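You operate a simulated robot arm through the tools that you are given. There is no shell and no other tool.

Carry out the task below with a simulated robot arm. There is one attempt and no reset: what you move stays moved.

Task
Clamp the white-ended reel in the red clamp, the yellow-ended in the blue.
Fine: brake on, counter to nought.
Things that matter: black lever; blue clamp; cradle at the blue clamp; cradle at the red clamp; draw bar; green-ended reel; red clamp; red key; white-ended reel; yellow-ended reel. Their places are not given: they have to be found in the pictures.

Only the result counts: the job must be done as asked and must still hold three seconds after the hand-in. Knocking over, shifting, dropping, spilling or breaking anything else fails it.

Robot
A 7-joint arm with a fingered hand, fixed in place. Base frame: the origin is at the foot of the arm, x ahead of it, y to its left, z up; the work surface is at about z = 800. Readings come in mm, degrees, newtons and seconds.
With the tool pointing down near the work surface it reaches from about 100 to 780 mm from the base axis. Its first joint turns from -143.0 to 143.0 degrees. Payload 3 kg.
The tool frame sits at the grasp point between the pads (the TCP): z along the fingers, y along the line on which they close. The tips reach 26 mm beyond it. The gripper opens to 148 mm. The gripper's body begins 73 mm behind the TCP. The gripper is a hand of 3 fingers: y runs from the thumb to the fingers, the wrist lies at [0, 0, -229] in the tool frame, and closing takes about 1.5 s.
Orientation is that of the tool frame in the base frame, as a unit quaternion [w, x, y, z]. With the fingers straight down and closing along the base's y, the tool's x points along the base's -x, its y along +y and its z along -z.

Tools
- The arm moves only by the tool send_rows. Its argument "targets" is a list of rows, each an object of numbers (a shift or turn left out is 0, a gripper value left out holds the last): "tx", "ty", "tz": the shift along the tool's x, y, z in cm; "ax", "ay", "az": the turn, a rotation vector about the tool's x, y, z in degrees; "claw": the gripper command, from -1 (fully open) to 1 (shut), values between in proportion. In form: [{"tx": .., "ty": .., "tz": .., "ax": .., "ay": .., "az": .., "claw": ..}, ...]. A call has 1 to 20 rows; each row is the pose to reach, as a shift and turn from the pose commanded when the call began, along the tool's axes at that moment. A row lasts 0.2 s, in which the tool goes at most 50 mm and 8.6 degrees; a call with a longer step from one row to the next is refused whole, and so is a gripper value outside its range. Where a pose cannot be reached the arm comes as near as it can. A force on the tool above 50 N (or 10 N above the force at the start of the call, whichever is more), or a blocked arm, ends the call early, and 0.2 s more pass. The fingers move at their own pace (about 153 mm/s each) and stop on an object; they squeeze with about 31 N. The grip force told is the motor's: it shows also when the fingers shut on nothing. Time passes only in rows, and 0.2 s behind the last, so rows that repeat a pose let the fingers close. The reply holds the time, the measured pose of the TCP, the force on the tool along the base axes, the opening and the grip force, in the units named above and with some noise, with the torque about the TCP (base axes, N m) and any sound that the robot's microphone picked up, and new pictures: "show" is both (left out), scene, wrist or none.
- Cameras (640 x 400 px; columns grow to the right, rows downward): "scene" is fixed at [406, 638.9, 1454.6]; the picture's right is [-0.95, -0.31, 0.00], its down [-0.12, 0.37, -0.92] and it looks along [0.29, -0.88, -0.39] (base axes); focal length 373 px, centre (320, 200). "wrist" rides on the gripper at [68, -39, -90] in the tool frame; the picture's right is [0.50, 0.87, 0.00], its down [-0.65, 0.38, -0.65] and it looks along [-0.57, 0.33, 0.76] (tool axes); focal length 222 px, centre (320, 200).
- move_column(by): slides the trunk up (or, below 0, down) by that many mm; the arm rides with it, the base frame stays. It gives what a move gives, with no picture.
- hand_shape(shape): the hand has 3 fingers and takes this shape, open, in about a second: jaw (thumb against the fingers, like two jaws); tri (thumb and two fingers); tip (a fingertip pinch); poke (one finger out to press); point (the index stretched); flat (the hand flat); cup (the hand cupped); fist (a fist). The gripper value then closes the fingers along that shape, each until it touches; the sizes above hold for jaw. It gives what a move gives, with no picture.
- measure_at(camera, pixels): for up to 12 pixels [column, row] of the newest picture of that camera ("zoom" is the newest enlarged one), the place [x, y, z] in the base frame of the surface seen there, good to about 2 mm, but the place of the scene camera against the robot may be out by one fixed shift of up to 25 mm in any direction. It takes no simulated time.
- inspect(camera, box): a new picture of the part [left, top, right, bottom] of that camera's present view, enlarged. It takes no simulated time.
- sign_off(): hands the job in; it is judged then, once.

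Leave the gripper open and the arm clear of the work at the hand-in unless told otherwise.

The tools are called after "Emit:" as name(argument=value, ...) on one line, values as JSON. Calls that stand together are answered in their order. send_rows: Moves the arm, as the interface text tells. Its arguments: {"type":"object","properties":{"targets":{"type":"array","items":{"type":"object","properties":{"tx":{"type":"number"},"ty":{"type":"number"},"tz":{"type":"number"},"ax":{"type":"number"},"ay":{"type":"number"},"az":{"type":"number"},"claw":{"type":"number"}}}},"show":{"type":"string","enum":["both","scene","wrist","none"]}},"required":["targets"]} The other tools are called the same way: move_column (by) slides the trunk up or down; hand_shape (shape) gives the hand a shape; measure_at (camera, pixels) gives the place of the surface under pixels of a picture; inspect (camera, box) takes an enlarged picture of a part of a camera's view; sign_off () hands the job in.

At the start:

```text
time_s: 0.0
tool_pos: [479.1, -767.5, 1166.9]
orientation: [0.001, 0.001, 1.0, 0.0]
force: [0.4, -0.9, -0.3]
torque: [0.0, -0.01, -0.01]
grip_width: 147.6
grasp_force: 0.0
shape: jaw
trunk travel left (down, up): [-853.0, 37.0]
```

scene: 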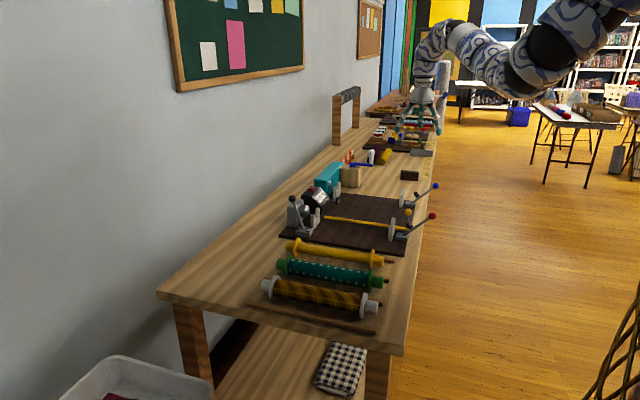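
wrist: 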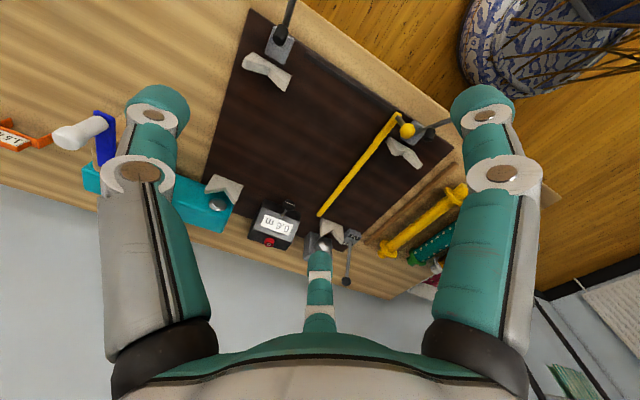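

I see a workbench with a dark board, clamps with coloured lever knobs, a counter, and three reels in the foreground. First I take enlarged views of both cameras, before moving anything.

Emit:
inspect(camera="scene", box=[240, 140, 460, 340])

Emit:
inspect(camera="wrist", box=[180, 0, 560, 300])

```text
2.00 times, centred on (350, 240) of scene
```

zoom: 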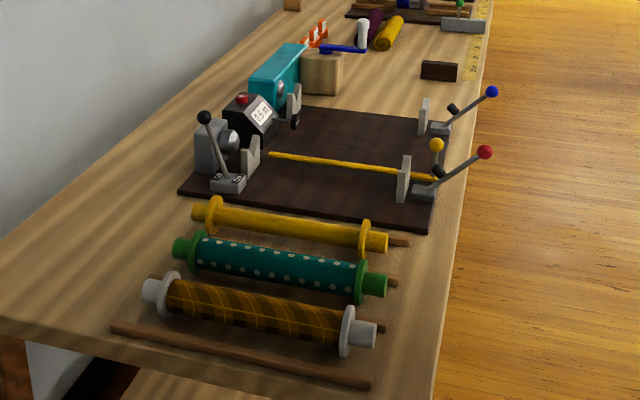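

```text
1.33 times, centred on (370, 150) of wrist
```

zoom: 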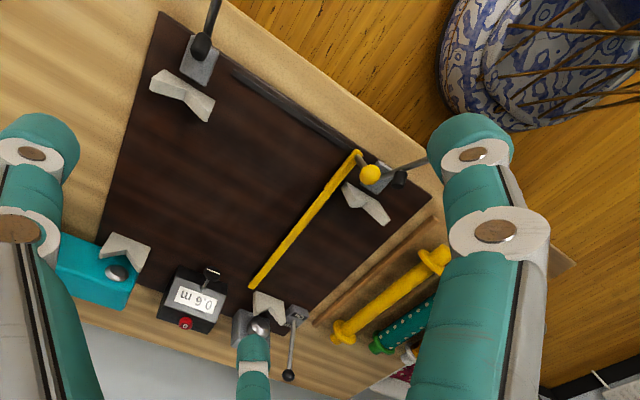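

I measure the main points in the wrist enlargement: cradle supports, counter key, lever knobs, the yellow bar, and the reel.

Emit:
measure_at(camera="zoom", pixels=[[180, 95], [365, 203], [268, 306], [124, 252], [185, 323], [288, 375], [253, 286], [357, 156], [370, 173], [200, 45], [118, 273], [258, 325]])

Emit:
measure_at(camera="scene", pixels=[[433, 186], [432, 216], [408, 212], [404, 235], [392, 229], [326, 222], [310, 198], [321, 190], [325, 217], [377, 219], [290, 247], [376, 259]])

```text
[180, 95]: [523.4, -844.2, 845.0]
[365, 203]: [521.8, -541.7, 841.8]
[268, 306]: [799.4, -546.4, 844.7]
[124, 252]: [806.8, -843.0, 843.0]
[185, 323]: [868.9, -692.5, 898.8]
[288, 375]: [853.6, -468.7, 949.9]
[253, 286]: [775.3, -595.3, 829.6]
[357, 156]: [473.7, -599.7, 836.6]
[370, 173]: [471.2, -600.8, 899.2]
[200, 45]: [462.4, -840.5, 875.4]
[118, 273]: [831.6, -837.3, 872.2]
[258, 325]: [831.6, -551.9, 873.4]
```

```text
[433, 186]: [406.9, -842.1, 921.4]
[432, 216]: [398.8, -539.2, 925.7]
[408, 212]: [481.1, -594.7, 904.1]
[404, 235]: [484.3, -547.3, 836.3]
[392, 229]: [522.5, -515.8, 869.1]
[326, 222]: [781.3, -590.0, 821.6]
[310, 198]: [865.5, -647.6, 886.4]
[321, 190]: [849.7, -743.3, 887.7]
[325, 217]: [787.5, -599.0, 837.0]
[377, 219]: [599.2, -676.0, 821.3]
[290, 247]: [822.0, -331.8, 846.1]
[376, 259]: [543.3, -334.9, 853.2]
```

Reel axes lie along x; the red clamp's cradle is at y≈-545 and the blue one's at y≈-843. Next I take closer enlargements of the mechanisms.

Emit:
inspect(camera="scene", box=[375, 170, 455, 245])

Emit:
inspect(camera="scene", box=[280, 175, 370, 240])

Emit:
inspect(camera="scene", box=[250, 225, 400, 335])

Emit:
inspect(camera="wrist", box=[240, 180, 370, 300])

Emit:
inspect(camera="wrist", box=[360, 90, 480, 190])

```text
5.33 times, centred on (415, 208) of scene
```

zoom: 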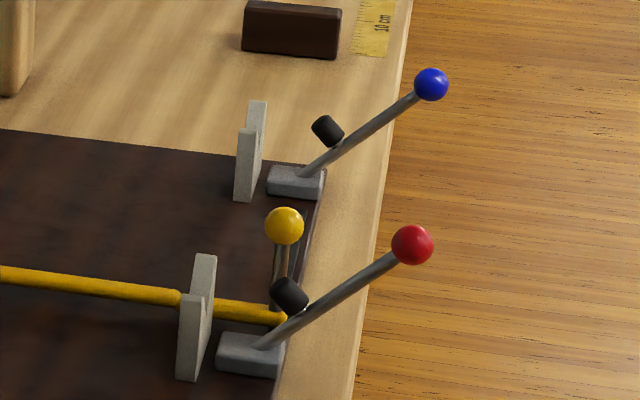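

```text
6.15 times, centred on (325, 208) of scene
```

zoom: 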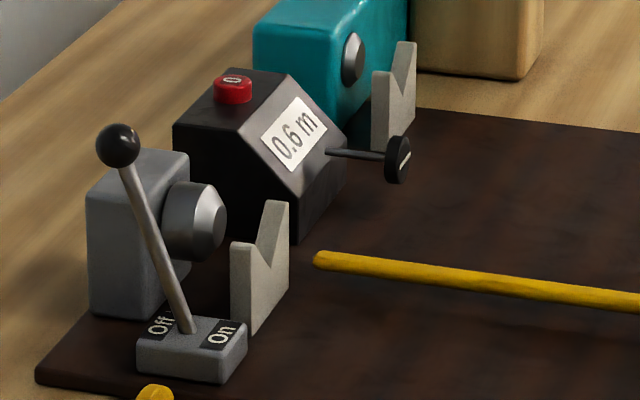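

```text
3.64 times, centred on (325, 280) of scene
```

zoom: 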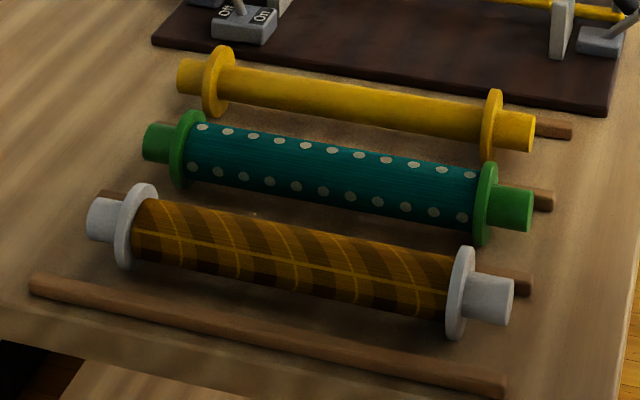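

```text
3.33 times, centred on (305, 240) of wrist
```

zoom: 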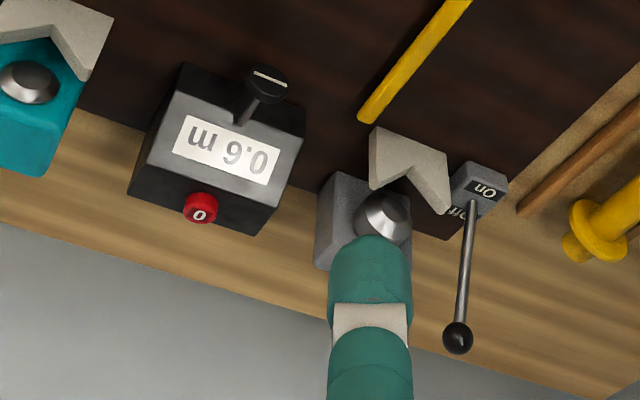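

```text
4.00 times, centred on (420, 140) of wrist
```

zoom: 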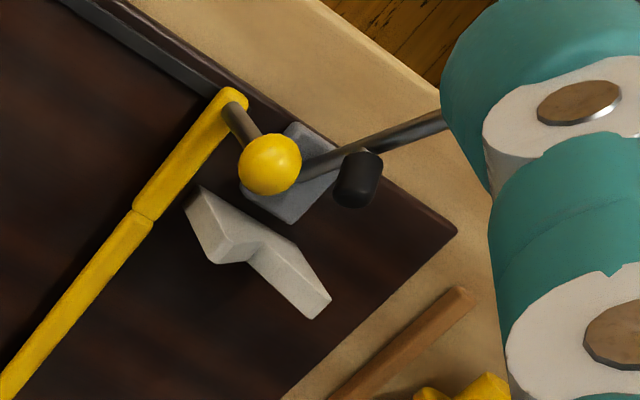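

The pictures show three things:
- The black lever is the brake. It leans to +x ("Off") and its "On" mark is on the -x side.
- The red key marked 0 sits on top of the counter.
- Each red or blue lever carries a black pad and swings toward +x.

I'll shift the hand 40 cm along +y, well above everything, to see the reels.

Emit:
send_rows(targets=[{"ty": 4.5}, {"ty": 9}, {"ty": 13.5}, {"ty": 18}, {"ty": 22.5}, {"ty": 27}, {"ty": 31.5}, {"ty": 36}, {"ty": 40}, {"ty": 40}], show="both")

```text
time_s: 2.2
tool_pos: [479.8, -367.6, 1167.6]
orientation: [0.0, 0.001, 1.0, 0.0]
force: [0.2, 1.0, 0.6]
torque: [0.05, 0.0, 0.0]
grip_width: 147.8
grasp_force: 0.1
shape: jaw
out of reach, approached as far as the arm can: row 1, 2, 3, 4, 5, 6
trunk travel left (down, up): [-853.0, 37.0]
```

scene: 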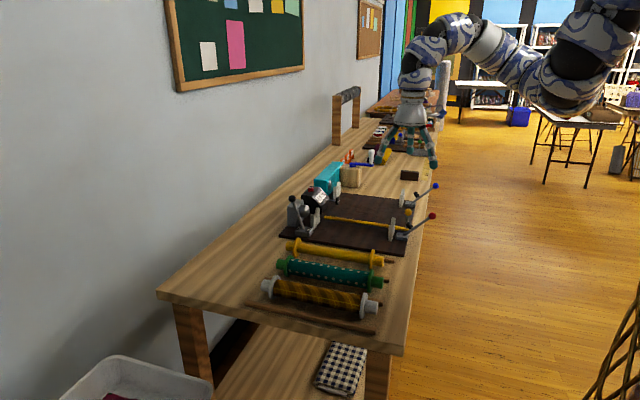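
wrist: 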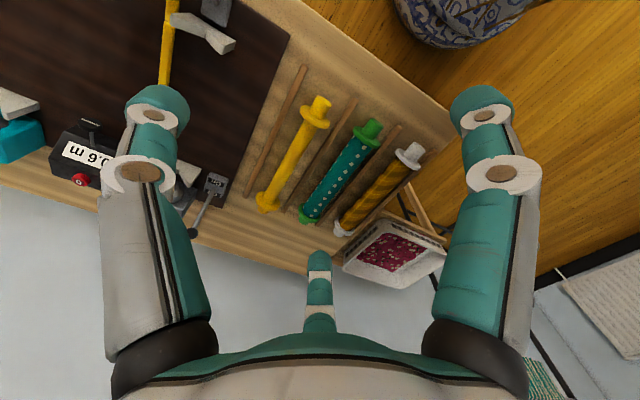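

The reels are now fully visible in the wrist picture. I enlarge that part and measure it.

Emit:
inspect(camera="wrist", box=[230, 60, 450, 250])

```text
2.11 times, centred on (340, 155) of wrist
```

zoom: 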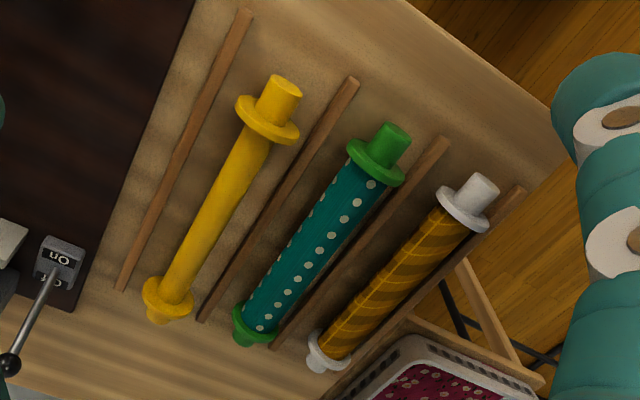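

Emit:
measure_at(camera="zoom", pixels=[[282, 85], [272, 96], [262, 124], [215, 215], [172, 288], [158, 318], [480, 184], [470, 198], [455, 220], [400, 280], [333, 345], [317, 368]])

Emit:
measure_at(camera="zoom", pixels=[[394, 132], [380, 150], [320, 235], [255, 325], [348, 84], [205, 318], [443, 143], [277, 347], [245, 15], [122, 288], [518, 190], [340, 200]])

Emit:
measure_at(camera="wrist", pixels=[[79, 180], [192, 233], [213, 186], [188, 172], [216, 8], [210, 35], [20, 105], [100, 155], [86, 125]])

```text
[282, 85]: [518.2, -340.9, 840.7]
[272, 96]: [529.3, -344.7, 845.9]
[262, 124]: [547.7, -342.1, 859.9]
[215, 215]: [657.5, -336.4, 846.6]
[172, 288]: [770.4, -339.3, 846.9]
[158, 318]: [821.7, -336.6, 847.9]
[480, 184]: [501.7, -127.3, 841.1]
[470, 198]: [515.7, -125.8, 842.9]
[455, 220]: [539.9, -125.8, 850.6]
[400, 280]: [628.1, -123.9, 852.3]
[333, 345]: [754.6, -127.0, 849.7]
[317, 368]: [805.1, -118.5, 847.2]
```

```text
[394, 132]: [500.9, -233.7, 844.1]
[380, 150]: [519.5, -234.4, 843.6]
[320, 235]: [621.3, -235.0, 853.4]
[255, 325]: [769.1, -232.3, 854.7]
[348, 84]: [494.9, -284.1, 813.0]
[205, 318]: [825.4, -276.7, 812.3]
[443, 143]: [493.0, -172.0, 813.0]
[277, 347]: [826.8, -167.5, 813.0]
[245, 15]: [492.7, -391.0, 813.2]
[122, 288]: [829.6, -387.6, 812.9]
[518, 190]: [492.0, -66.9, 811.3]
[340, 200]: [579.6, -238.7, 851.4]
```

```text
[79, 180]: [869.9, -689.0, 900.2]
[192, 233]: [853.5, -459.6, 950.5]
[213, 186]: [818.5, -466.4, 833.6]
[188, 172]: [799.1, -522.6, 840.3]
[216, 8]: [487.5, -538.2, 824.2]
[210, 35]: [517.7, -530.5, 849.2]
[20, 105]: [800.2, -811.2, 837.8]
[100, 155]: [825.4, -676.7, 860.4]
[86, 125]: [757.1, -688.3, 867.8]
```

Yellow reel: axis y≈-338, flange top z≈860. White reel: axis y≈-125. I look at the hand from the scene camera to understand the finger layout, and zoom on the clamps from this wrist pose.

Emit:
inspect(camera="scene", box=[360, 10, 470, 190])

Emit:
inspect(camera="wrist", box=[150, 0, 250, 60])

Emit:
inspect(camera="wrist", box=[0, 60, 240, 260])

```text
2.22 times, centred on (415, 100) of scene
```

zoom: 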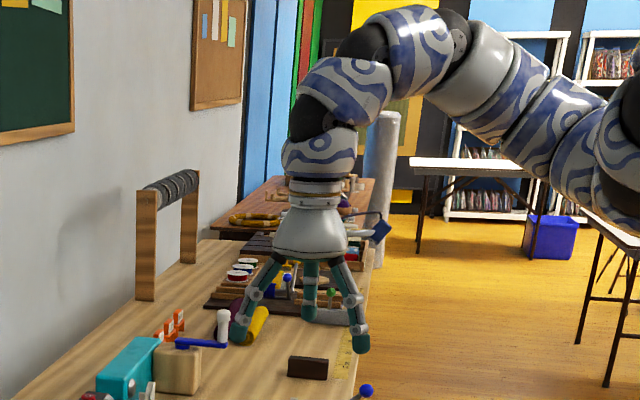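

```text
6.40 times, centred on (200, 30) of wrist
```

zoom: 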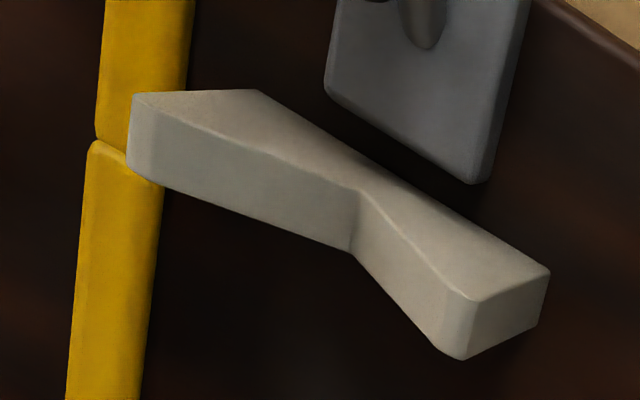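

```text
2.00 times, centred on (120, 160) of wrist
```

zoom: 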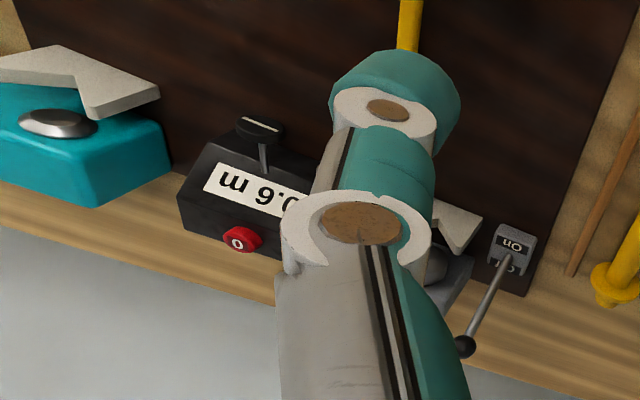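

The hand's three fingers look spread at 120°. I close it partly in the air to see where the fingers go.

Emit:
send_rows(targets=[{"claw": 0.2}, {"claw": 0.2}, {"claw": 0.2}, {"claw": 0.2}, {"claw": 0.2}, {"claw": 0.2}], show="wrist")

Emit:
inspect(camera="scene", box=[370, 60, 450, 190])

Emit:
measure_at(camera="scene", pixels=[[620, 350], [600, 110], [545, 100], [425, 330], [505, 60]])

```text
time_s: 3.6
tool_pos: [479.3, -366.9, 1167.8]
orientation: [-0.001, 0.0, 1.0, 0.0]
force: [0.8, 0.6, -1.0]
torque: [0.03, -0.04, 0.04]
grip_width: 59.9
grasp_force: 0.0
shape: jaw
trunk travel left (down, up): [-853.0, 37.0]
```

wrist: 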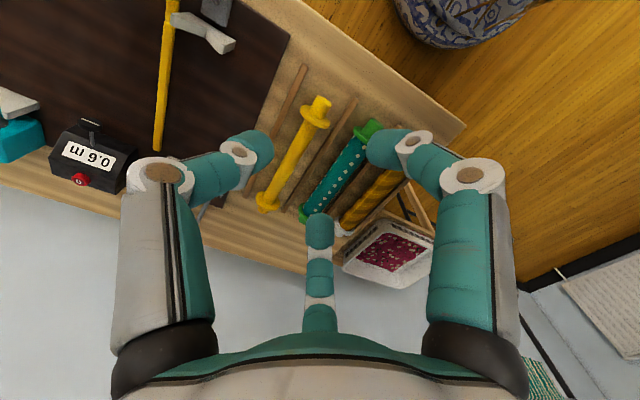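

```text
3.08 times, centred on (410, 125) of scene
```

zoom: 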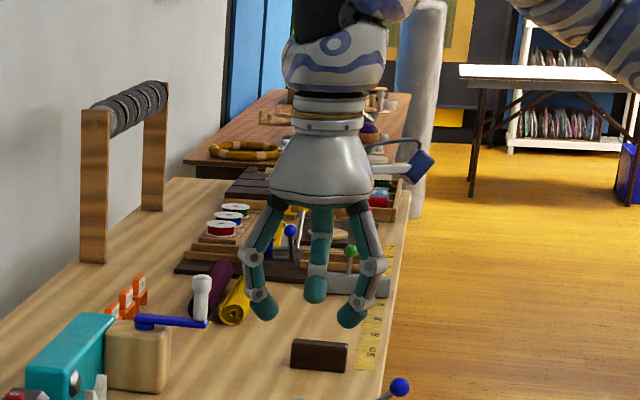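

```text
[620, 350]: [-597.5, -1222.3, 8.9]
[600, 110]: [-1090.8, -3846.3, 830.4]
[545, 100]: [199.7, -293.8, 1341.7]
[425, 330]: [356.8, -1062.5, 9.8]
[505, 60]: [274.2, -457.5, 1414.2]
```

Fingers curl inward, so I measure the fingertip positions in the wrist picture to learn their geometry relative to the TCP.

Emit:
measure_at(camera="wrist", pixels=[[262, 145], [238, 152], [158, 175], [377, 148], [410, 140], [475, 178], [319, 222], [319, 270], [319, 300], [530, 20], [450, 25]])

```text
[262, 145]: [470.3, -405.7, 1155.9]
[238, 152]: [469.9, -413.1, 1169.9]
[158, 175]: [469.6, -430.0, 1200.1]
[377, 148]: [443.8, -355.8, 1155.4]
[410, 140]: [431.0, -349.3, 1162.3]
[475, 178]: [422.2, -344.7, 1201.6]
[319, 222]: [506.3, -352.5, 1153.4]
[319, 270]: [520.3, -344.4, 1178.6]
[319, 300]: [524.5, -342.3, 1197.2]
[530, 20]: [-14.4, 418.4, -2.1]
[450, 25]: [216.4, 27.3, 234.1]
```

The three digits close radially, with the thumb on -y and the two fingers at ±x on the +y side. I check what the other shapes look like in the air before choosing one.

Emit:
hand_shape(shape="tri")

Emit:
send_rows(targets=[{"claw": 0.2}, {"claw": 0.2}, {"claw": 0.2}, {"claw": 0.2}, {"claw": 0.2}, {"claw": 0.2}], show="wrist")

Emit:
hand_shape(shape="tip")

Emit:
send_rows(targets=[{"claw": 0.2}, {"claw": 0.2}, {"claw": 0.2}, {"claw": 0.2}, {"claw": 0.2}, {"claw": 0.2}], show="wrist")

Emit:
hand_shape(shape="cup")

Emit:
send_rows(targets=[{"claw": 0.2}, {"claw": 0.2}, {"claw": 0.2}, {"claw": 0.2}, {"claw": 0.2}, {"claw": 0.2}], show="wrist")

```text
time_s: 4.5
tool_pos: [478.2, -367.8, 1167.3]
orientation: [0.0, 0.001, 1.0, 0.0]
force: [0.2, -0.4, -0.4]
torque: [-0.01, -0.01, 0.01]
grip_width: 147.9
grasp_force: 0.0
shape: tri
trunk travel left (down, up): [-853.0, 37.0]
```

```text
time_s: 5.9
tool_pos: [480.2, -368.4, 1166.1]
orientation: [0.0, 0.0, 1.0, 0.0]
force: [-0.2, -0.2, 0.1]
torque: [0.01, 0.02, -0.02]
grip_width: 59.4
grasp_force: 0.1
shape: tri
trunk travel left (down, up): [-853.0, 37.0]
```

wrist: 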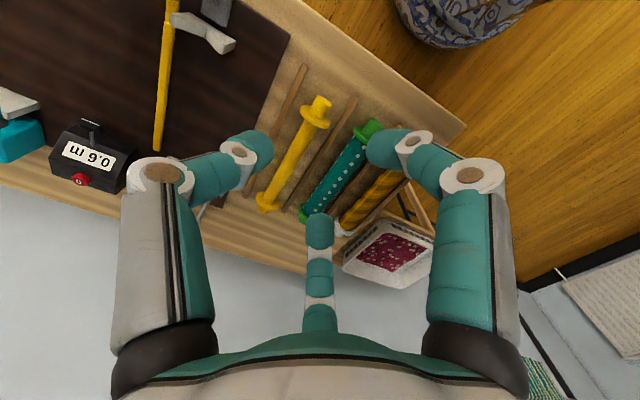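

```text
time_s: 6.8
tool_pos: [480.7, -367.4, 1167.1]
orientation: [-0.001, 0.002, 1.0, 0.0]
force: [0.3, -0.2, -0.1]
torque: [-0.05, 0.03, 0.02]
grip_width: 148.3
grasp_force: 0.1
shape: tip
trunk travel left (down, up): [-853.0, 37.0]
```

```text
time_s: 8.2
tool_pos: [480.2, -368.1, 1166.6]
orientation: [0.0, 0.001, 1.0, 0.0]
force: [1.1, -0.2, -0.4]
torque: [0.03, 0.04, -0.01]
grip_width: 59.7
grasp_force: 0.0
shape: tip
trunk travel left (down, up): [-853.0, 37.0]
```

wrist: 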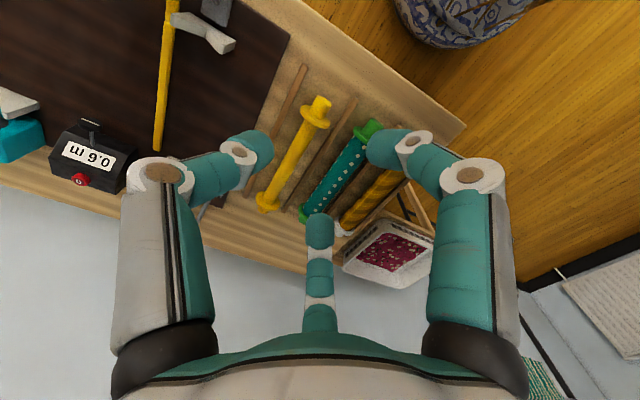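

```text
time_s: 9.1
tool_pos: [480.7, -366.4, 1167.3]
orientation: [0.0, 0.001, 1.0, 0.0]
force: [1.0, -0.1, 0.2]
torque: [0.01, -0.01, 0.0]
grip_width: 60.0
grasp_force: 0.0
shape: cup
trunk travel left (down, up): [-853.0, 37.0]
```

```text
time_s: 10.5
tool_pos: [480.1, -367.7, 1167.4]
orientation: [0.0, 0.001, 1.0, 0.0]
force: [-0.6, -0.1, -0.3]
torque: [0.02, 0.01, -0.01]
grip_width: 23.6
grasp_force: 0.0
shape: tri
trunk travel left (down, up): [-853.0, 37.0]
```

wrist: 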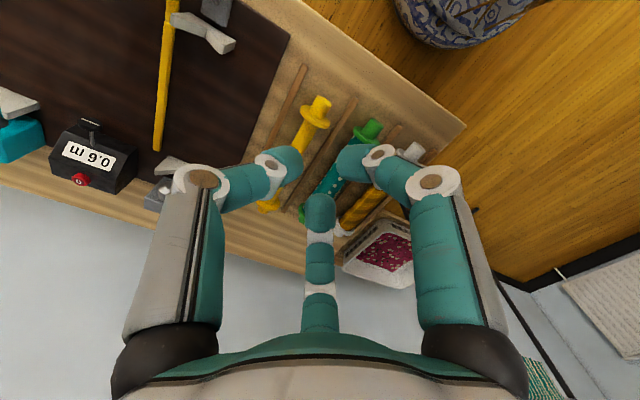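

jaw, tri and tip are all the same three-digit radial grip. I return to jaw and lower the trunk a little to learn how far the arm can reach at working height.

Emit:
hand_shape(shape="jaw")

Emit:
move_column(by=-150)

Emit:
send_rows(targets=[{"tx": -3, "ty": -3}, {"tx": -6, "ty": -6}, {"tx": -9, "ty": -9}, {"tx": -12, "ty": -12}, {"tx": -15, "ty": -15}, {"tx": -18, "ty": -17.5}, {"tx": -18, "ty": -17.5}], show="both")

```text
time_s: 11.4
tool_pos: [480.3, -367.1, 1167.3]
orientation: [0.0, 0.002, 1.0, 0.001]
force: [0.2, -0.6, -0.1]
torque: [0.01, 0.06, -0.04]
grip_width: 147.9
grasp_force: 0.1
shape: jaw
trunk travel left (down, up): [-853.0, 37.0]
```

```text
time_s: 13.2
tool_pos: [480.2, -366.7, 1017.2]
orientation: [-0.001, 0.001, 1.0, -0.001]
force: [-0.6, 0.7, -0.5]
torque: [-0.02, 0.02, 0.01]
grip_width: 148.0
grasp_force: 0.1
shape: jaw
trunk travel left (down, up): [-703.0, 187.0]
```

```text
time_s: 14.8
tool_pos: [667.5, -525.8, 1003.8]
orientation: [0.002, -0.001, 1.0, 0.0]
force: [-0.7, 0.0, 0.2]
torque: [0.02, -0.02, -0.01]
grip_width: 148.2
grasp_force: 0.0
shape: jaw
out of reach, approached as far as the arm can: row 2, 3, 4, 5, 6, 7
trunk travel left (down, up): [-703.0, 187.0]
```

scene: 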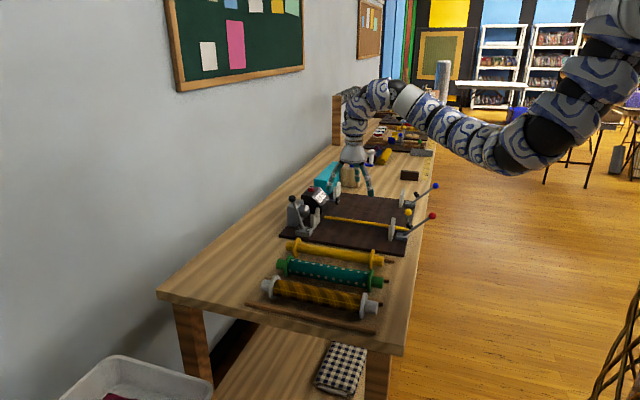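
wrist: 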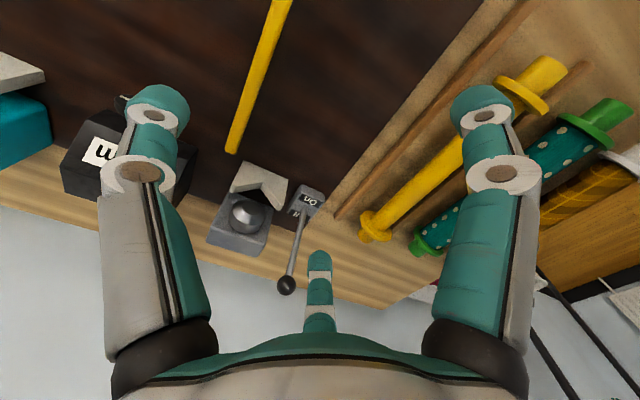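

The arm stalls about 20 mm short of the commanded spot even though it isn't straight, so the trunk is probably too high. I raise the hand 25 cm and then lower the trunk by the same amount.

Emit:
send_rows(targets=[{"tz": -4}, {"tz": -8}, {"tz": -12}, {"tz": -16}, {"tz": -20}, {"tz": -24}, {"tz": -24}], show="none")

Emit:
move_column(by=-240)

Emit:
send_rows(targets=[{"ty": 0}, {"ty": 0}], show="both")

```text
time_s: 16.4
tool_pos: [666.4, -524.4, 1005.0]
orientation: [0.001, 0.001, 1.0, 0.0]
force: [0.4, -0.3, -1.0]
torque: [0.02, 0.01, 0.02]
grip_width: 147.9
grasp_force: 0.0
shape: jaw
out of reach, approached as far as the arm can: row 1, 2, 3, 4, 5, 6, 7
trunk travel left (down, up): [-703.0, 187.0]
```

```text
time_s: 18.1
tool_pos: [668.8, -527.0, 832.7]
orientation: [0.007, 0.001, 1.0, -0.004]
force: [-3.9, -0.8, 23.7]
torque: [0.34, 0.1, -0.16]
grip_width: 148.1
grasp_force: 0.1
shape: jaw
trunk travel left (down, up): [-526.0, 364.0]
stopped: the force on the tool passed its limit at 77 N (the readings are from after the stop); the commanded pose is now the measured one
```

```text
time_s: 18.7
tool_pos: [669.6, -525.6, 833.9]
orientation: [0.007, 0.002, 1.0, -0.004]
force: [0.0, -3.7, 28.0]
torque: [0.64, 0.41, -0.03]
grip_width: 148.0
grasp_force: 0.0
shape: jaw
trunk travel left (down, up): [-526.0, 364.0]
```

scene: 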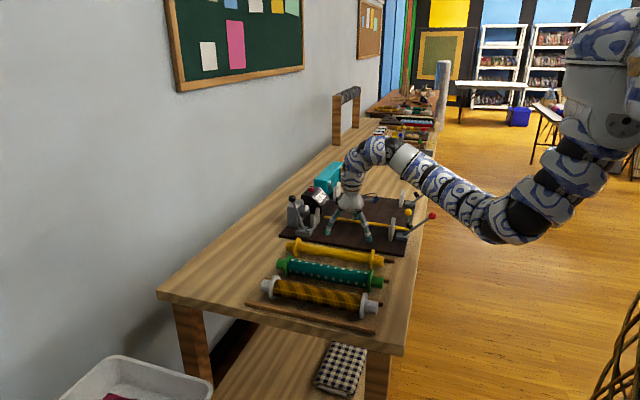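
wrist: 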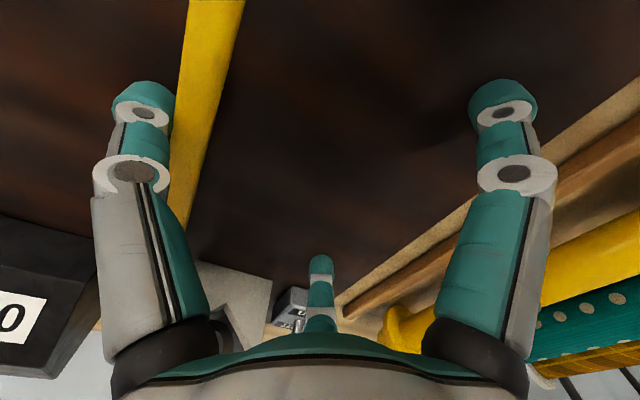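

My mistake: the raise did not happen (out of reach), and I had queued the trunk move behind it, so the fingertips came down on the board. I lift straight up with the trunk and then check whether anything moved. From here on I'll confirm each move before making the next.

Emit:
move_column(by=150)

```text
time_s: 20.4
tool_pos: [668.2, -526.8, 981.4]
orientation: [0.005, 0.002, 1.0, -0.003]
force: [0.4, 0.6, 0.1]
torque: [0.01, 0.0, -0.01]
grip_width: 147.8
grasp_force: 0.1
shape: jaw
trunk travel left (down, up): [-676.0, 214.0]
```

The lift freed the hand (force is back to about 0). Now I check the board, the draw bar and the counter for any change.

Emit:
send_rows(targets=[{"tx": 0}], show="both")

Emit:
inspect(camera="scene", box=[280, 160, 450, 260])

Emit:
measure_at(camera="scene", pixels=[[408, 212], [326, 222], [310, 198], [376, 259], [290, 247]])

```text
time_s: 20.8
tool_pos: [669.2, -526.8, 982.2]
orientation: [0.005, 0.002, 1.0, -0.002]
force: [-0.5, 0.6, -0.5]
torque: [-0.03, 0.02, 0.04]
grip_width: 148.3
grasp_force: 0.2
shape: jaw
trunk travel left (down, up): [-676.0, 214.0]
```

scene: 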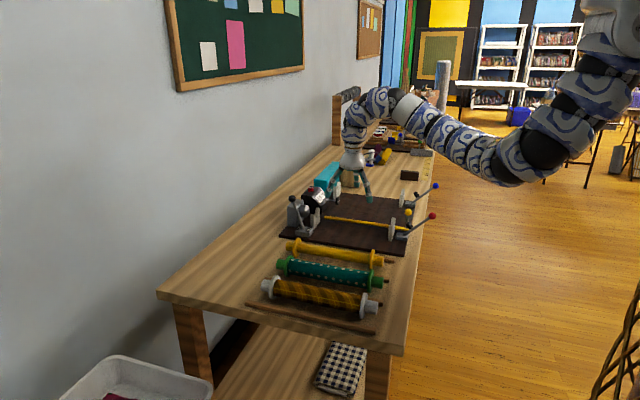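
wrist: 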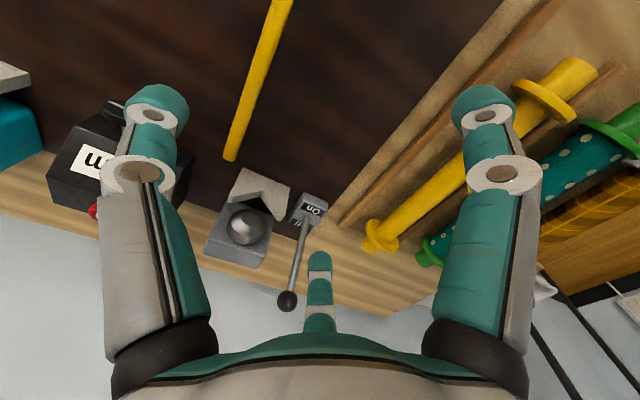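

```text
3.76 times, centred on (365, 210) of scene
```

zoom: 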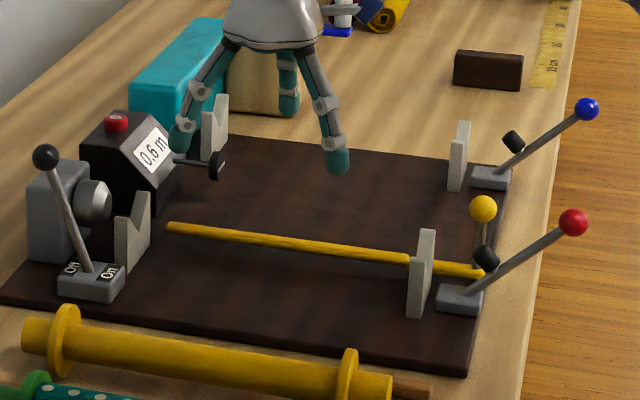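

```text
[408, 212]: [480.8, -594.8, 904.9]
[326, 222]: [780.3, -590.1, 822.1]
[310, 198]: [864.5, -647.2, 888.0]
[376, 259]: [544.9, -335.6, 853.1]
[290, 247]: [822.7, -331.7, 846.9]
```

Nothing has changed: the draw bar, counter (0.6 m) and reels read the same as before. Now I test small moves from here: raise 6 cm.

Emit:
send_rows(targets=[{"tz": -2}, {"tz": -4}, {"tz": -6}, {"tz": -6}], show="none")

```text
time_s: 21.8
tool_pos: [670.6, -526.7, 982.6]
orientation: [0.006, 0.003, 1.0, -0.003]
force: [-0.3, -0.6, 0.0]
torque: [0.03, -0.02, -0.01]
grip_width: 147.7
grasp_force: 0.1
shape: jaw
out of reach, approached as far as the arm can: row 1, 2, 3, 4
trunk travel left (down, up): [-676.0, 214.0]
```

It can't go up from here, so I measure points along the arm in the scene picture to see its posture.

Emit:
measure_at(camera="scene", pixels=[[357, 135], [378, 103], [410, 110], [440, 130], [480, 160], [510, 160], [545, 145], [575, 105], [600, 65], [625, 30], [630, 8]])

```text
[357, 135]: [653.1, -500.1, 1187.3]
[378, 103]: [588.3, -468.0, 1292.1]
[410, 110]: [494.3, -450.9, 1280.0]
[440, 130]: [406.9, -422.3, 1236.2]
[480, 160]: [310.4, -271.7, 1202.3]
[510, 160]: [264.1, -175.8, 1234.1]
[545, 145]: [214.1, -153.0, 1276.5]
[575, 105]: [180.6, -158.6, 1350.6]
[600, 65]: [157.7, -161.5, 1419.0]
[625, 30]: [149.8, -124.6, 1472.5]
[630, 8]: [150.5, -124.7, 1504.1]
```

I look closely at the arm itself.

Emit:
inspect(camera="scene", box=[340, 0, 640, 200])

```text
2.00 times, centred on (490, 100) of scene
```

zoom: 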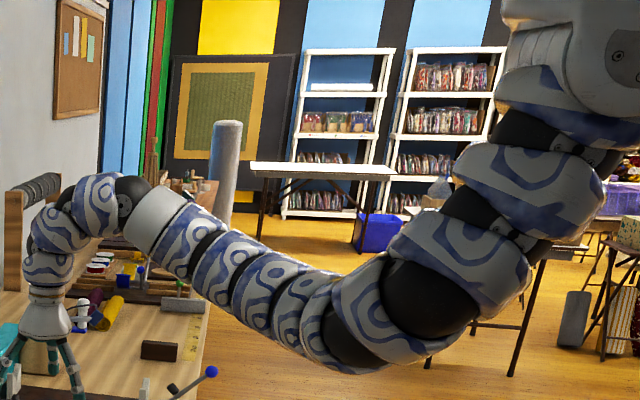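

The posture shows a shoulder high up and an elbow hanging low, with the forearm roughly level. With the tool straight down, the wrist is near its bending limit. I test leaning the hand outward (tool z toward -y) by 30° in place, which should relieve it.

Emit:
send_rows(targets=[{"ax": 7.5}, {"ax": 15}, {"ax": 22.5}, {"ax": 30}, {"ax": 30}], show="scene")

```text
time_s: 23.0
tool_pos: [671.0, -528.0, 977.2]
orientation: [0.007, 0.003, 0.965, -0.262]
force: [-0.5, 0.5, 0.3]
torque: [0.01, 0.03, 0.0]
grip_width: 148.1
grasp_force: 0.1
shape: jaw
out of reach, approached as far as the arm can: row 4, 5
trunk travel left (down, up): [-676.0, 214.0]
```

scene: 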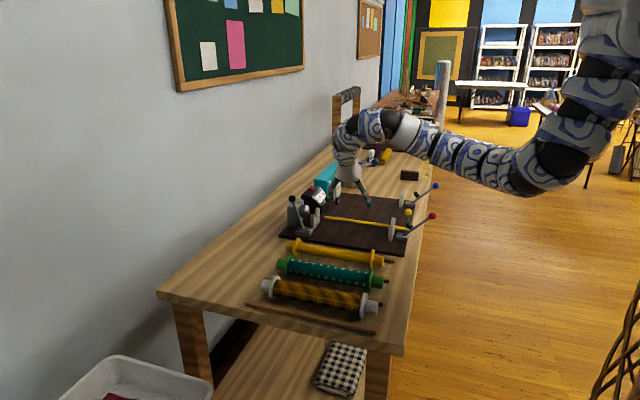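

Leaning works. Now I test raising 6 cm while leaned.

Emit:
send_rows(targets=[{"tz": -1.7, "ty": -1}, {"tz": -3.4, "ty": -2}, {"tz": -5.2, "ty": -3}, {"tz": -5.2, "ty": -3}], show="none")

```text
time_s: 24.0
tool_pos: [691.7, -549.6, 1005.7]
orientation: [0.005, 0.003, 0.965, -0.262]
force: [-0.8, -0.2, 0.0]
torque: [0.03, 0.03, 0.01]
grip_width: 147.8
grasp_force: 0.0
shape: jaw
out of reach, approached as far as the arm can: row 1, 2, 3, 4
trunk travel left (down, up): [-676.0, 214.0]
```

I bring the hand back inward to a comfortable spot (about x 520, y -420, z 1100), upright again, to re-synchronise the commanded and measured poses.

Emit:
send_rows(targets=[{"tx": 3, "ty": 1.9, "tz": -1.1, "ax": -6}, {"tx": 6, "ty": 3.7, "tz": -2.1, "ax": -12}, {"tx": 9, "ty": 5.6, "tz": -3.2, "ax": -18}, {"tx": 12, "ty": 7.4, "tz": -4.3, "ax": -24}, {"tx": 14.9, "ty": 9.27, "tz": -5.35, "ax": -30}, {"tx": 14.9, "ty": 9.27, "tz": -5.35, "ax": -30}, {"tx": 14.9, "ty": 9.27, "tz": -5.35, "ax": -30}], show="scene")

```text
time_s: 25.6
tool_pos: [535.9, -437.6, 987.4]
orientation: [0.015, 0.001, 1.0, -0.001]
force: [-0.1, -0.6, 0.0]
torque: [-0.02, 0.0, 0.03]
grip_width: 148.2
grasp_force: 0.2
shape: jaw
out of reach, approached as far as the arm can: row 1, 2, 3, 4, 5, 6, 7
trunk travel left (down, up): [-676.0, 214.0]
```

scene: 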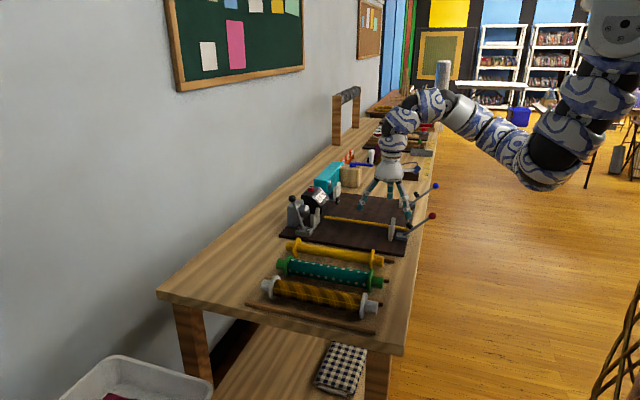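

So there is a ceiling: with the tool straight down, it can't rise above about z = 1165 plus the trunk shift. I re-synchronise at z≈980, then try going toward the blue clamp at that height.

Emit:
send_rows(targets=[{"tx": -0.5, "ty": -0.6, "tz": 4}, {"tx": -1, "ty": -1.2, "tz": 8}, {"tx": -1.5, "ty": -1.8, "tz": 12.3}, {"tx": -1.5, "ty": -1.8, "tz": 12.3}], show="none")

```text
time_s: 26.6
tool_pos: [553.0, -456.9, 863.0]
orientation: [0.005, 0.001, 1.0, -0.004]
force: [-0.1, -0.4, 0.4]
torque: [-0.05, -0.01, -0.01]
grip_width: 147.9
grasp_force: 0.1
shape: jaw
trunk travel left (down, up): [-676.0, 214.0]
```

I see: the commanded pose is reset to the reached pose, so it went lower than I meant (z=863), with no contact. I go straight back up 10 cm.

Emit:
send_rows(targets=[{"tz": -4}, {"tz": -8}, {"tz": -11}, {"tz": -11}], show="none")

```text
time_s: 27.6
tool_pos: [550.2, -455.3, 972.7]
orientation: [0.007, 0.001, 1.0, -0.002]
force: [-0.2, 0.1, -0.8]
torque: [-0.01, -0.01, 0.01]
grip_width: 148.1
grasp_force: 0.0
shape: jaw
trunk travel left (down, up): [-676.0, 214.0]
```

Now at z≈973 (fingertips about 947). I test moving outward toward the blue cradle at this height.

Emit:
send_rows(targets=[{"tx": -1.6, "ty": -4.1}, {"tx": -3.2, "ty": -8.3}, {"tx": -4.8, "ty": -12.4}, {"tx": -6.4, "ty": -16.6}, {"tx": -8, "ty": -20.7}, {"tx": -9.6, "ty": -24.9}, {"tx": -11.1, "ty": -29}, {"tx": -11.1, "ty": -29}], show="scene")

```text
time_s: 29.4
tool_pos: [661.2, -745.7, 977.3]
orientation: [0.005, 0.001, 1.0, -0.003]
force: [0.0, 0.2, -1.0]
torque: [0.03, 0.01, -0.01]
grip_width: 147.8
grasp_force: 0.1
shape: jaw
trunk travel left (down, up): [-676.0, 214.0]
```

scene: 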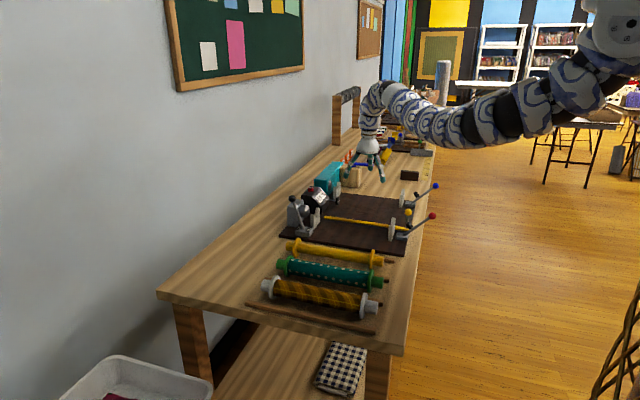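

It reaches (661, -746, 977) with the tool straight down. I go 10 cm further.

Emit:
send_rows(targets=[{"ty": -3}, {"ty": -6}, {"ty": -9.7}, {"ty": -9.7}], show="none")

```text
time_s: 30.4
tool_pos: [650.1, -831.9, 981.2]
orientation: [0.005, 0.001, 1.0, -0.004]
force: [0.5, -0.9, -0.3]
torque: [-0.02, 0.06, -0.03]
grip_width: 147.8
grasp_force: 0.1
shape: jaw
out of reach, approached as far as the arm can: row 3, 4
trunk travel left (down, up): [-676.0, 214.0]
```

It stops about 12 mm short, so blue is reachable with a slight lean or a lower trunk. I use this spot for a close wrist view of the counter and headstocks.

Emit:
send_rows(targets=[{"ty": 3}, {"ty": 3}], show="wrist")

Emit:
inspect(camera="wrist", box=[180, 100, 460, 280])

```text
time_s: 31.0
tool_pos: [651.5, -801.1, 981.2]
orientation: [0.004, 0.001, 1.0, -0.003]
force: [0.4, 0.0, 0.1]
torque: [-0.06, 0.08, -0.02]
grip_width: 148.1
grasp_force: 0.2
shape: jaw
trunk travel left (down, up): [-676.0, 214.0]
```

wrist: 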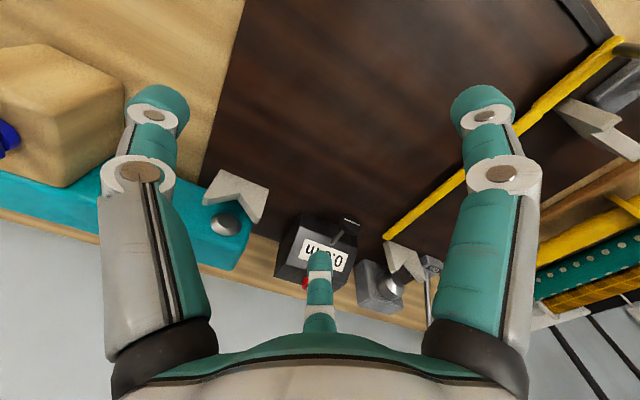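

```text
2.22 times, centred on (320, 190) of wrist
```

zoom: 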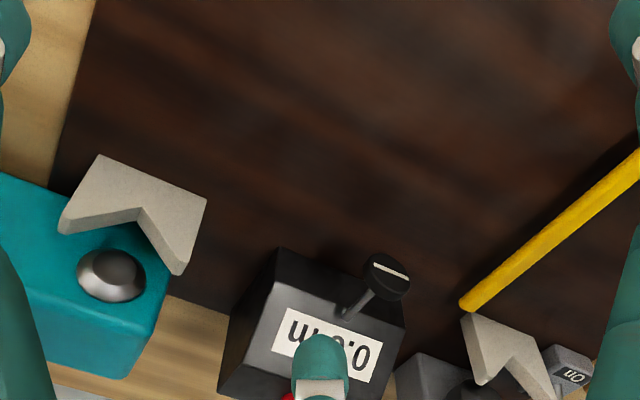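

I measure the blue far support (V) and headstock centre in this enlargement.

Emit:
measure_at(camera="zoom", pixels=[[102, 162], [203, 205], [182, 262], [140, 208], [68, 222], [110, 262], [112, 280], [118, 290], [130, 285], [388, 268], [375, 285], [300, 120]])

Emit:
measure_at(camera="wrist", pixels=[[388, 248], [403, 258], [418, 262], [400, 275], [408, 278], [305, 283], [560, 105], [612, 125], [630, 155], [590, 115], [618, 45], [387, 238]])

```text
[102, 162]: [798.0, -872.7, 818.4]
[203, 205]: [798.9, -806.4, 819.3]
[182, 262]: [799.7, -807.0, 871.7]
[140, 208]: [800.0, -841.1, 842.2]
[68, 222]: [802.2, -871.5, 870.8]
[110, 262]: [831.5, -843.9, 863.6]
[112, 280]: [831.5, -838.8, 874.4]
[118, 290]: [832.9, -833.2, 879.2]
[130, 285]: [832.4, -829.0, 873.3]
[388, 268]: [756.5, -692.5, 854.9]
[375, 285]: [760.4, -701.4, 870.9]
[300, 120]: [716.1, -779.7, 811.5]
```

```text
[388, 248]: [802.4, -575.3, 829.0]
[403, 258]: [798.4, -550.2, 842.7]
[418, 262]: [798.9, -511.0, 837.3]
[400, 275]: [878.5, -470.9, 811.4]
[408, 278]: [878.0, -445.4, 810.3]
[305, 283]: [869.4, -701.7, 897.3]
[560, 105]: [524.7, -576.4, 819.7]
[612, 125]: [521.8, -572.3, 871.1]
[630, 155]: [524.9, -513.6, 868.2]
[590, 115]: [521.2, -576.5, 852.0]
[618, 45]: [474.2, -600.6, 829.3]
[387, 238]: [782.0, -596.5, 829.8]
```

Blue support: near face x≈799, V notch at y≈-841, z≈842, top z≈871, so the reel axis will sit at about z≈865. Now I move back over the reels for close measurement.

Emit:
send_rows(targets=[{"tx": 0.9, "ty": 4.5}, {"tx": 1.8, "ty": 9}, {"tx": 2.7, "ty": 13.5}, {"tx": 3.6, "ty": 18}, {"tx": 4.5, "ty": 22.5}, {"tx": 5.4, "ty": 27}, {"tx": 6.3, "ty": 31.5}, {"tx": 7.2, "ty": 36}, {"tx": 8.3, "ty": 40}, {"tx": 8.3, "ty": 42}, {"tx": 8.3, "ty": 42}], show="wrist")

Emit:
inspect(camera="wrist", box=[180, 60, 480, 290])

```text
time_s: 33.4
tool_pos: [567.5, -383.9, 975.8]
orientation: [0.008, 0.001, 1.0, -0.002]
force: [-0.1, -0.9, -0.3]
torque: [-0.01, 0.05, -0.02]
grip_width: 147.8
grasp_force: 0.1
shape: jaw
out of reach, approached as far as the arm can: row 6, 7, 8
trunk travel left (down, up): [-676.0, 214.0]
```

wrist: 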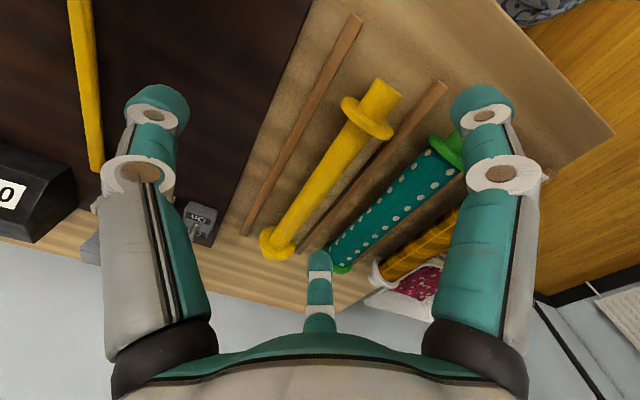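

```text
1.74 times, centred on (330, 175) of wrist
```

zoom: 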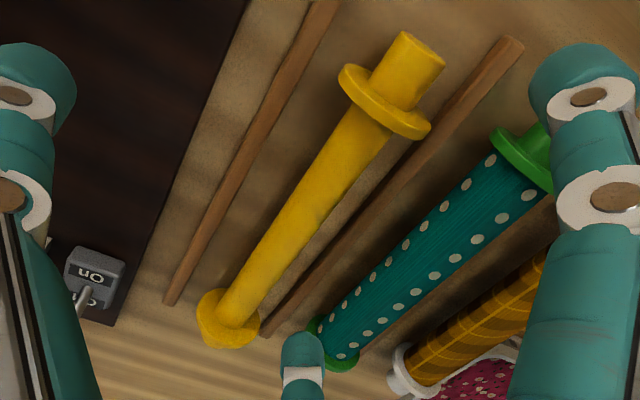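

I measure the yellow reel: near stub end, both flanges, body and far end.

Emit:
measure_at(camera="zoom", pixels=[[404, 36], [438, 62], [424, 47], [410, 70], [390, 95], [375, 105], [372, 113], [340, 150], [320, 180], [270, 265], [225, 305], [210, 335]])

Emit:
measure_at(camera="zoom", pixels=[[348, 92], [345, 68], [425, 127], [410, 138], [240, 300], [200, 305], [255, 325], [225, 345], [205, 340], [230, 310], [380, 130], [350, 112]])

```text
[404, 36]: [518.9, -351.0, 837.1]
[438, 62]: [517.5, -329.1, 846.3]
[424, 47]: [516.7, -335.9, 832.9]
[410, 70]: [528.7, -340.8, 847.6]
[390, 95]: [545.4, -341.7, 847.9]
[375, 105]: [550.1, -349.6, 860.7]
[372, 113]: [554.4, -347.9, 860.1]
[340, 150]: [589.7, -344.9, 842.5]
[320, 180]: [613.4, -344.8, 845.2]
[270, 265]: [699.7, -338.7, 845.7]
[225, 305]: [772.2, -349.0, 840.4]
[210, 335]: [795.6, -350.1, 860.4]
```

```text
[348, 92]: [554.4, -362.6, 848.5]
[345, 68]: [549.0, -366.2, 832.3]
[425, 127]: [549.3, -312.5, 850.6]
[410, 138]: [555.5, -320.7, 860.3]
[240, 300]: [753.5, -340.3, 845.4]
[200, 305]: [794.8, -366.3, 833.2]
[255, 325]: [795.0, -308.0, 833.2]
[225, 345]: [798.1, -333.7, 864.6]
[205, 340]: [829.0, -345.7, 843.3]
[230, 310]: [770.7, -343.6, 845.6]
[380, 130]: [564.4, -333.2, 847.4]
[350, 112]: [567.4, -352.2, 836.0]
```

Yellow reel: near end x≈517.5, far end ≈828.5 (length about 311), flanges outer 548 and 798, centre x≈673, axis y≈-338, z≈830. Next I move over the white reel to measure it.

Emit:
send_rows(targets=[{"ty": 4.5}, {"ty": 9}, {"ty": 13.5}, {"ty": 18}, {"ty": 21}, {"ty": 21}], show="wrist")

Emit:
inspect(camera="wrist", box=[180, 60, 480, 290])

```text
time_s: 34.8
tool_pos: [568.0, -173.8, 976.1]
orientation: [0.005, 0.002, 1.0, -0.003]
force: [0.3, 1.0, -0.2]
torque: [-0.03, 0.01, 0.0]
grip_width: 147.8
grasp_force: 0.0
shape: jaw
trunk travel left (down, up): [-676.0, 214.0]
```

wrist: 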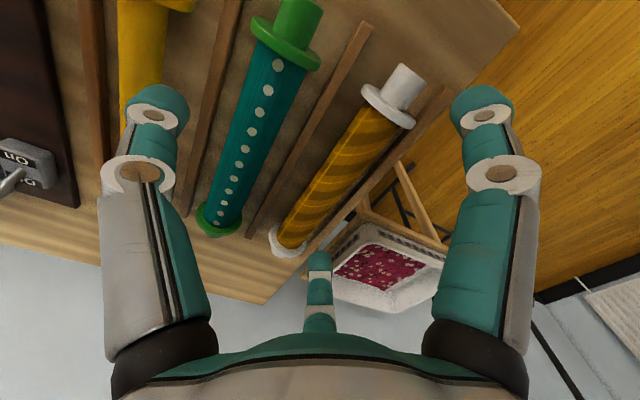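

```text
1.74 times, centred on (330, 175) of wrist
```

zoom: 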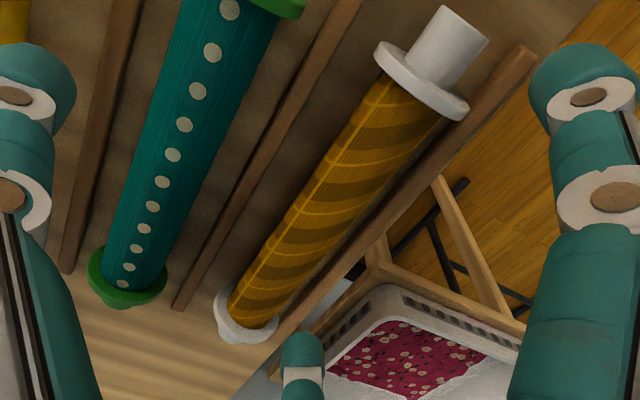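

Emit:
measure_at(camera="zoom", pixels=[[446, 10], [482, 37], [450, 40], [435, 70], [415, 80], [418, 88], [380, 52], [462, 108], [340, 180], [300, 230], [245, 300], [232, 335]])

Emit:
measure_at(camera="zoom", pixels=[[380, 68], [455, 118], [220, 300], [265, 335], [222, 325], [235, 340], [250, 342], [520, 55], [280, 335], [545, 120], [350, 8], [180, 300]])

```text
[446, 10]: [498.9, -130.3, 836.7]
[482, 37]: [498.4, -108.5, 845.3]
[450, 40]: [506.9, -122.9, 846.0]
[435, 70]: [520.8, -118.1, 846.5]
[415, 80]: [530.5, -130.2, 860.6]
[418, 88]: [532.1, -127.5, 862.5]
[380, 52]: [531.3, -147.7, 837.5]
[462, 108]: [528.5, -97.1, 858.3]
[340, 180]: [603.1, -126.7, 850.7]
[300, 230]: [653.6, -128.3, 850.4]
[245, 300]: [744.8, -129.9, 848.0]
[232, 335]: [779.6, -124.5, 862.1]
```

```text
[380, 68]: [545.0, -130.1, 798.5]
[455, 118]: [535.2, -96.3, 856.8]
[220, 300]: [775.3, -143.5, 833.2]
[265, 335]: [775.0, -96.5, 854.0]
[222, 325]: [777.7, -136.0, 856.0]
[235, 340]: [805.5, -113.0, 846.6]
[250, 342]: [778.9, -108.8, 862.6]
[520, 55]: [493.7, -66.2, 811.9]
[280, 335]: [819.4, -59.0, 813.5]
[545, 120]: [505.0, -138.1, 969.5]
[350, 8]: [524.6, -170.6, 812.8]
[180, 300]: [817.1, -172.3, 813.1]
```

White reel: near end x≈498.5, flanges outer 530 and 779.5 (centre about 655), axis y≈-117, z≈831, body radius about 21. Plan:
- Take the yellow reel first, at its middle, with the hand straight down and opened to 110 mm.
- Set the TCP about 11 mm toward the two fingers' side, so thumb and fingers touch together.

I move above it now, staying high.

Emit:
send_rows(targets=[{"tx": -2.4, "ty": -3.8, "claw": -0.486}, {"tx": -4.8, "ty": -7.6}, {"tx": -7.2, "ty": -11.4}, {"tx": -9.6, "ty": -15.1}, {"tx": -9.6, "ty": -15.1}, {"tx": -9.6, "ty": -15.1}], show="both")

```text
time_s: 36.2
tool_pos: [666.3, -309.6, 971.2]
orientation: [0.009, 0.0, 1.0, -0.001]
force: [-0.4, 0.5, 0.3]
torque: [-0.05, -0.02, 0.01]
grip_width: 109.9
grasp_force: 0.1
shape: jaw
out of reach, approached as far as the arm can: row 2, 3, 4, 5, 6
trunk travel left (down, up): [-676.0, 214.0]
```

scene: 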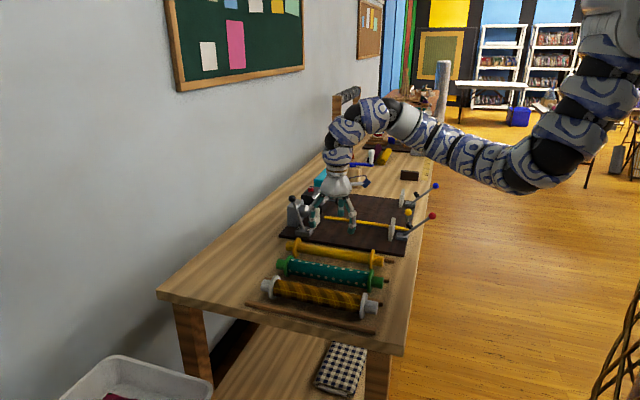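
wrist: 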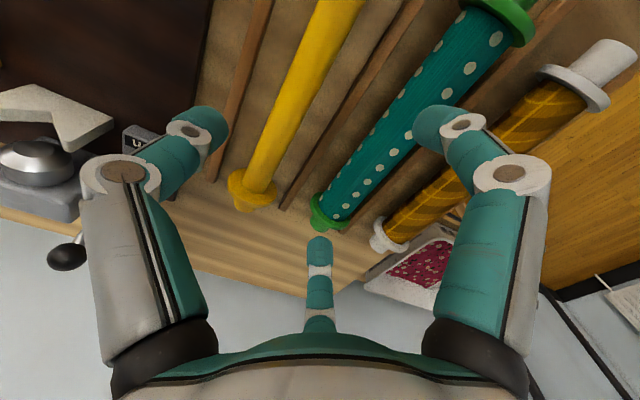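

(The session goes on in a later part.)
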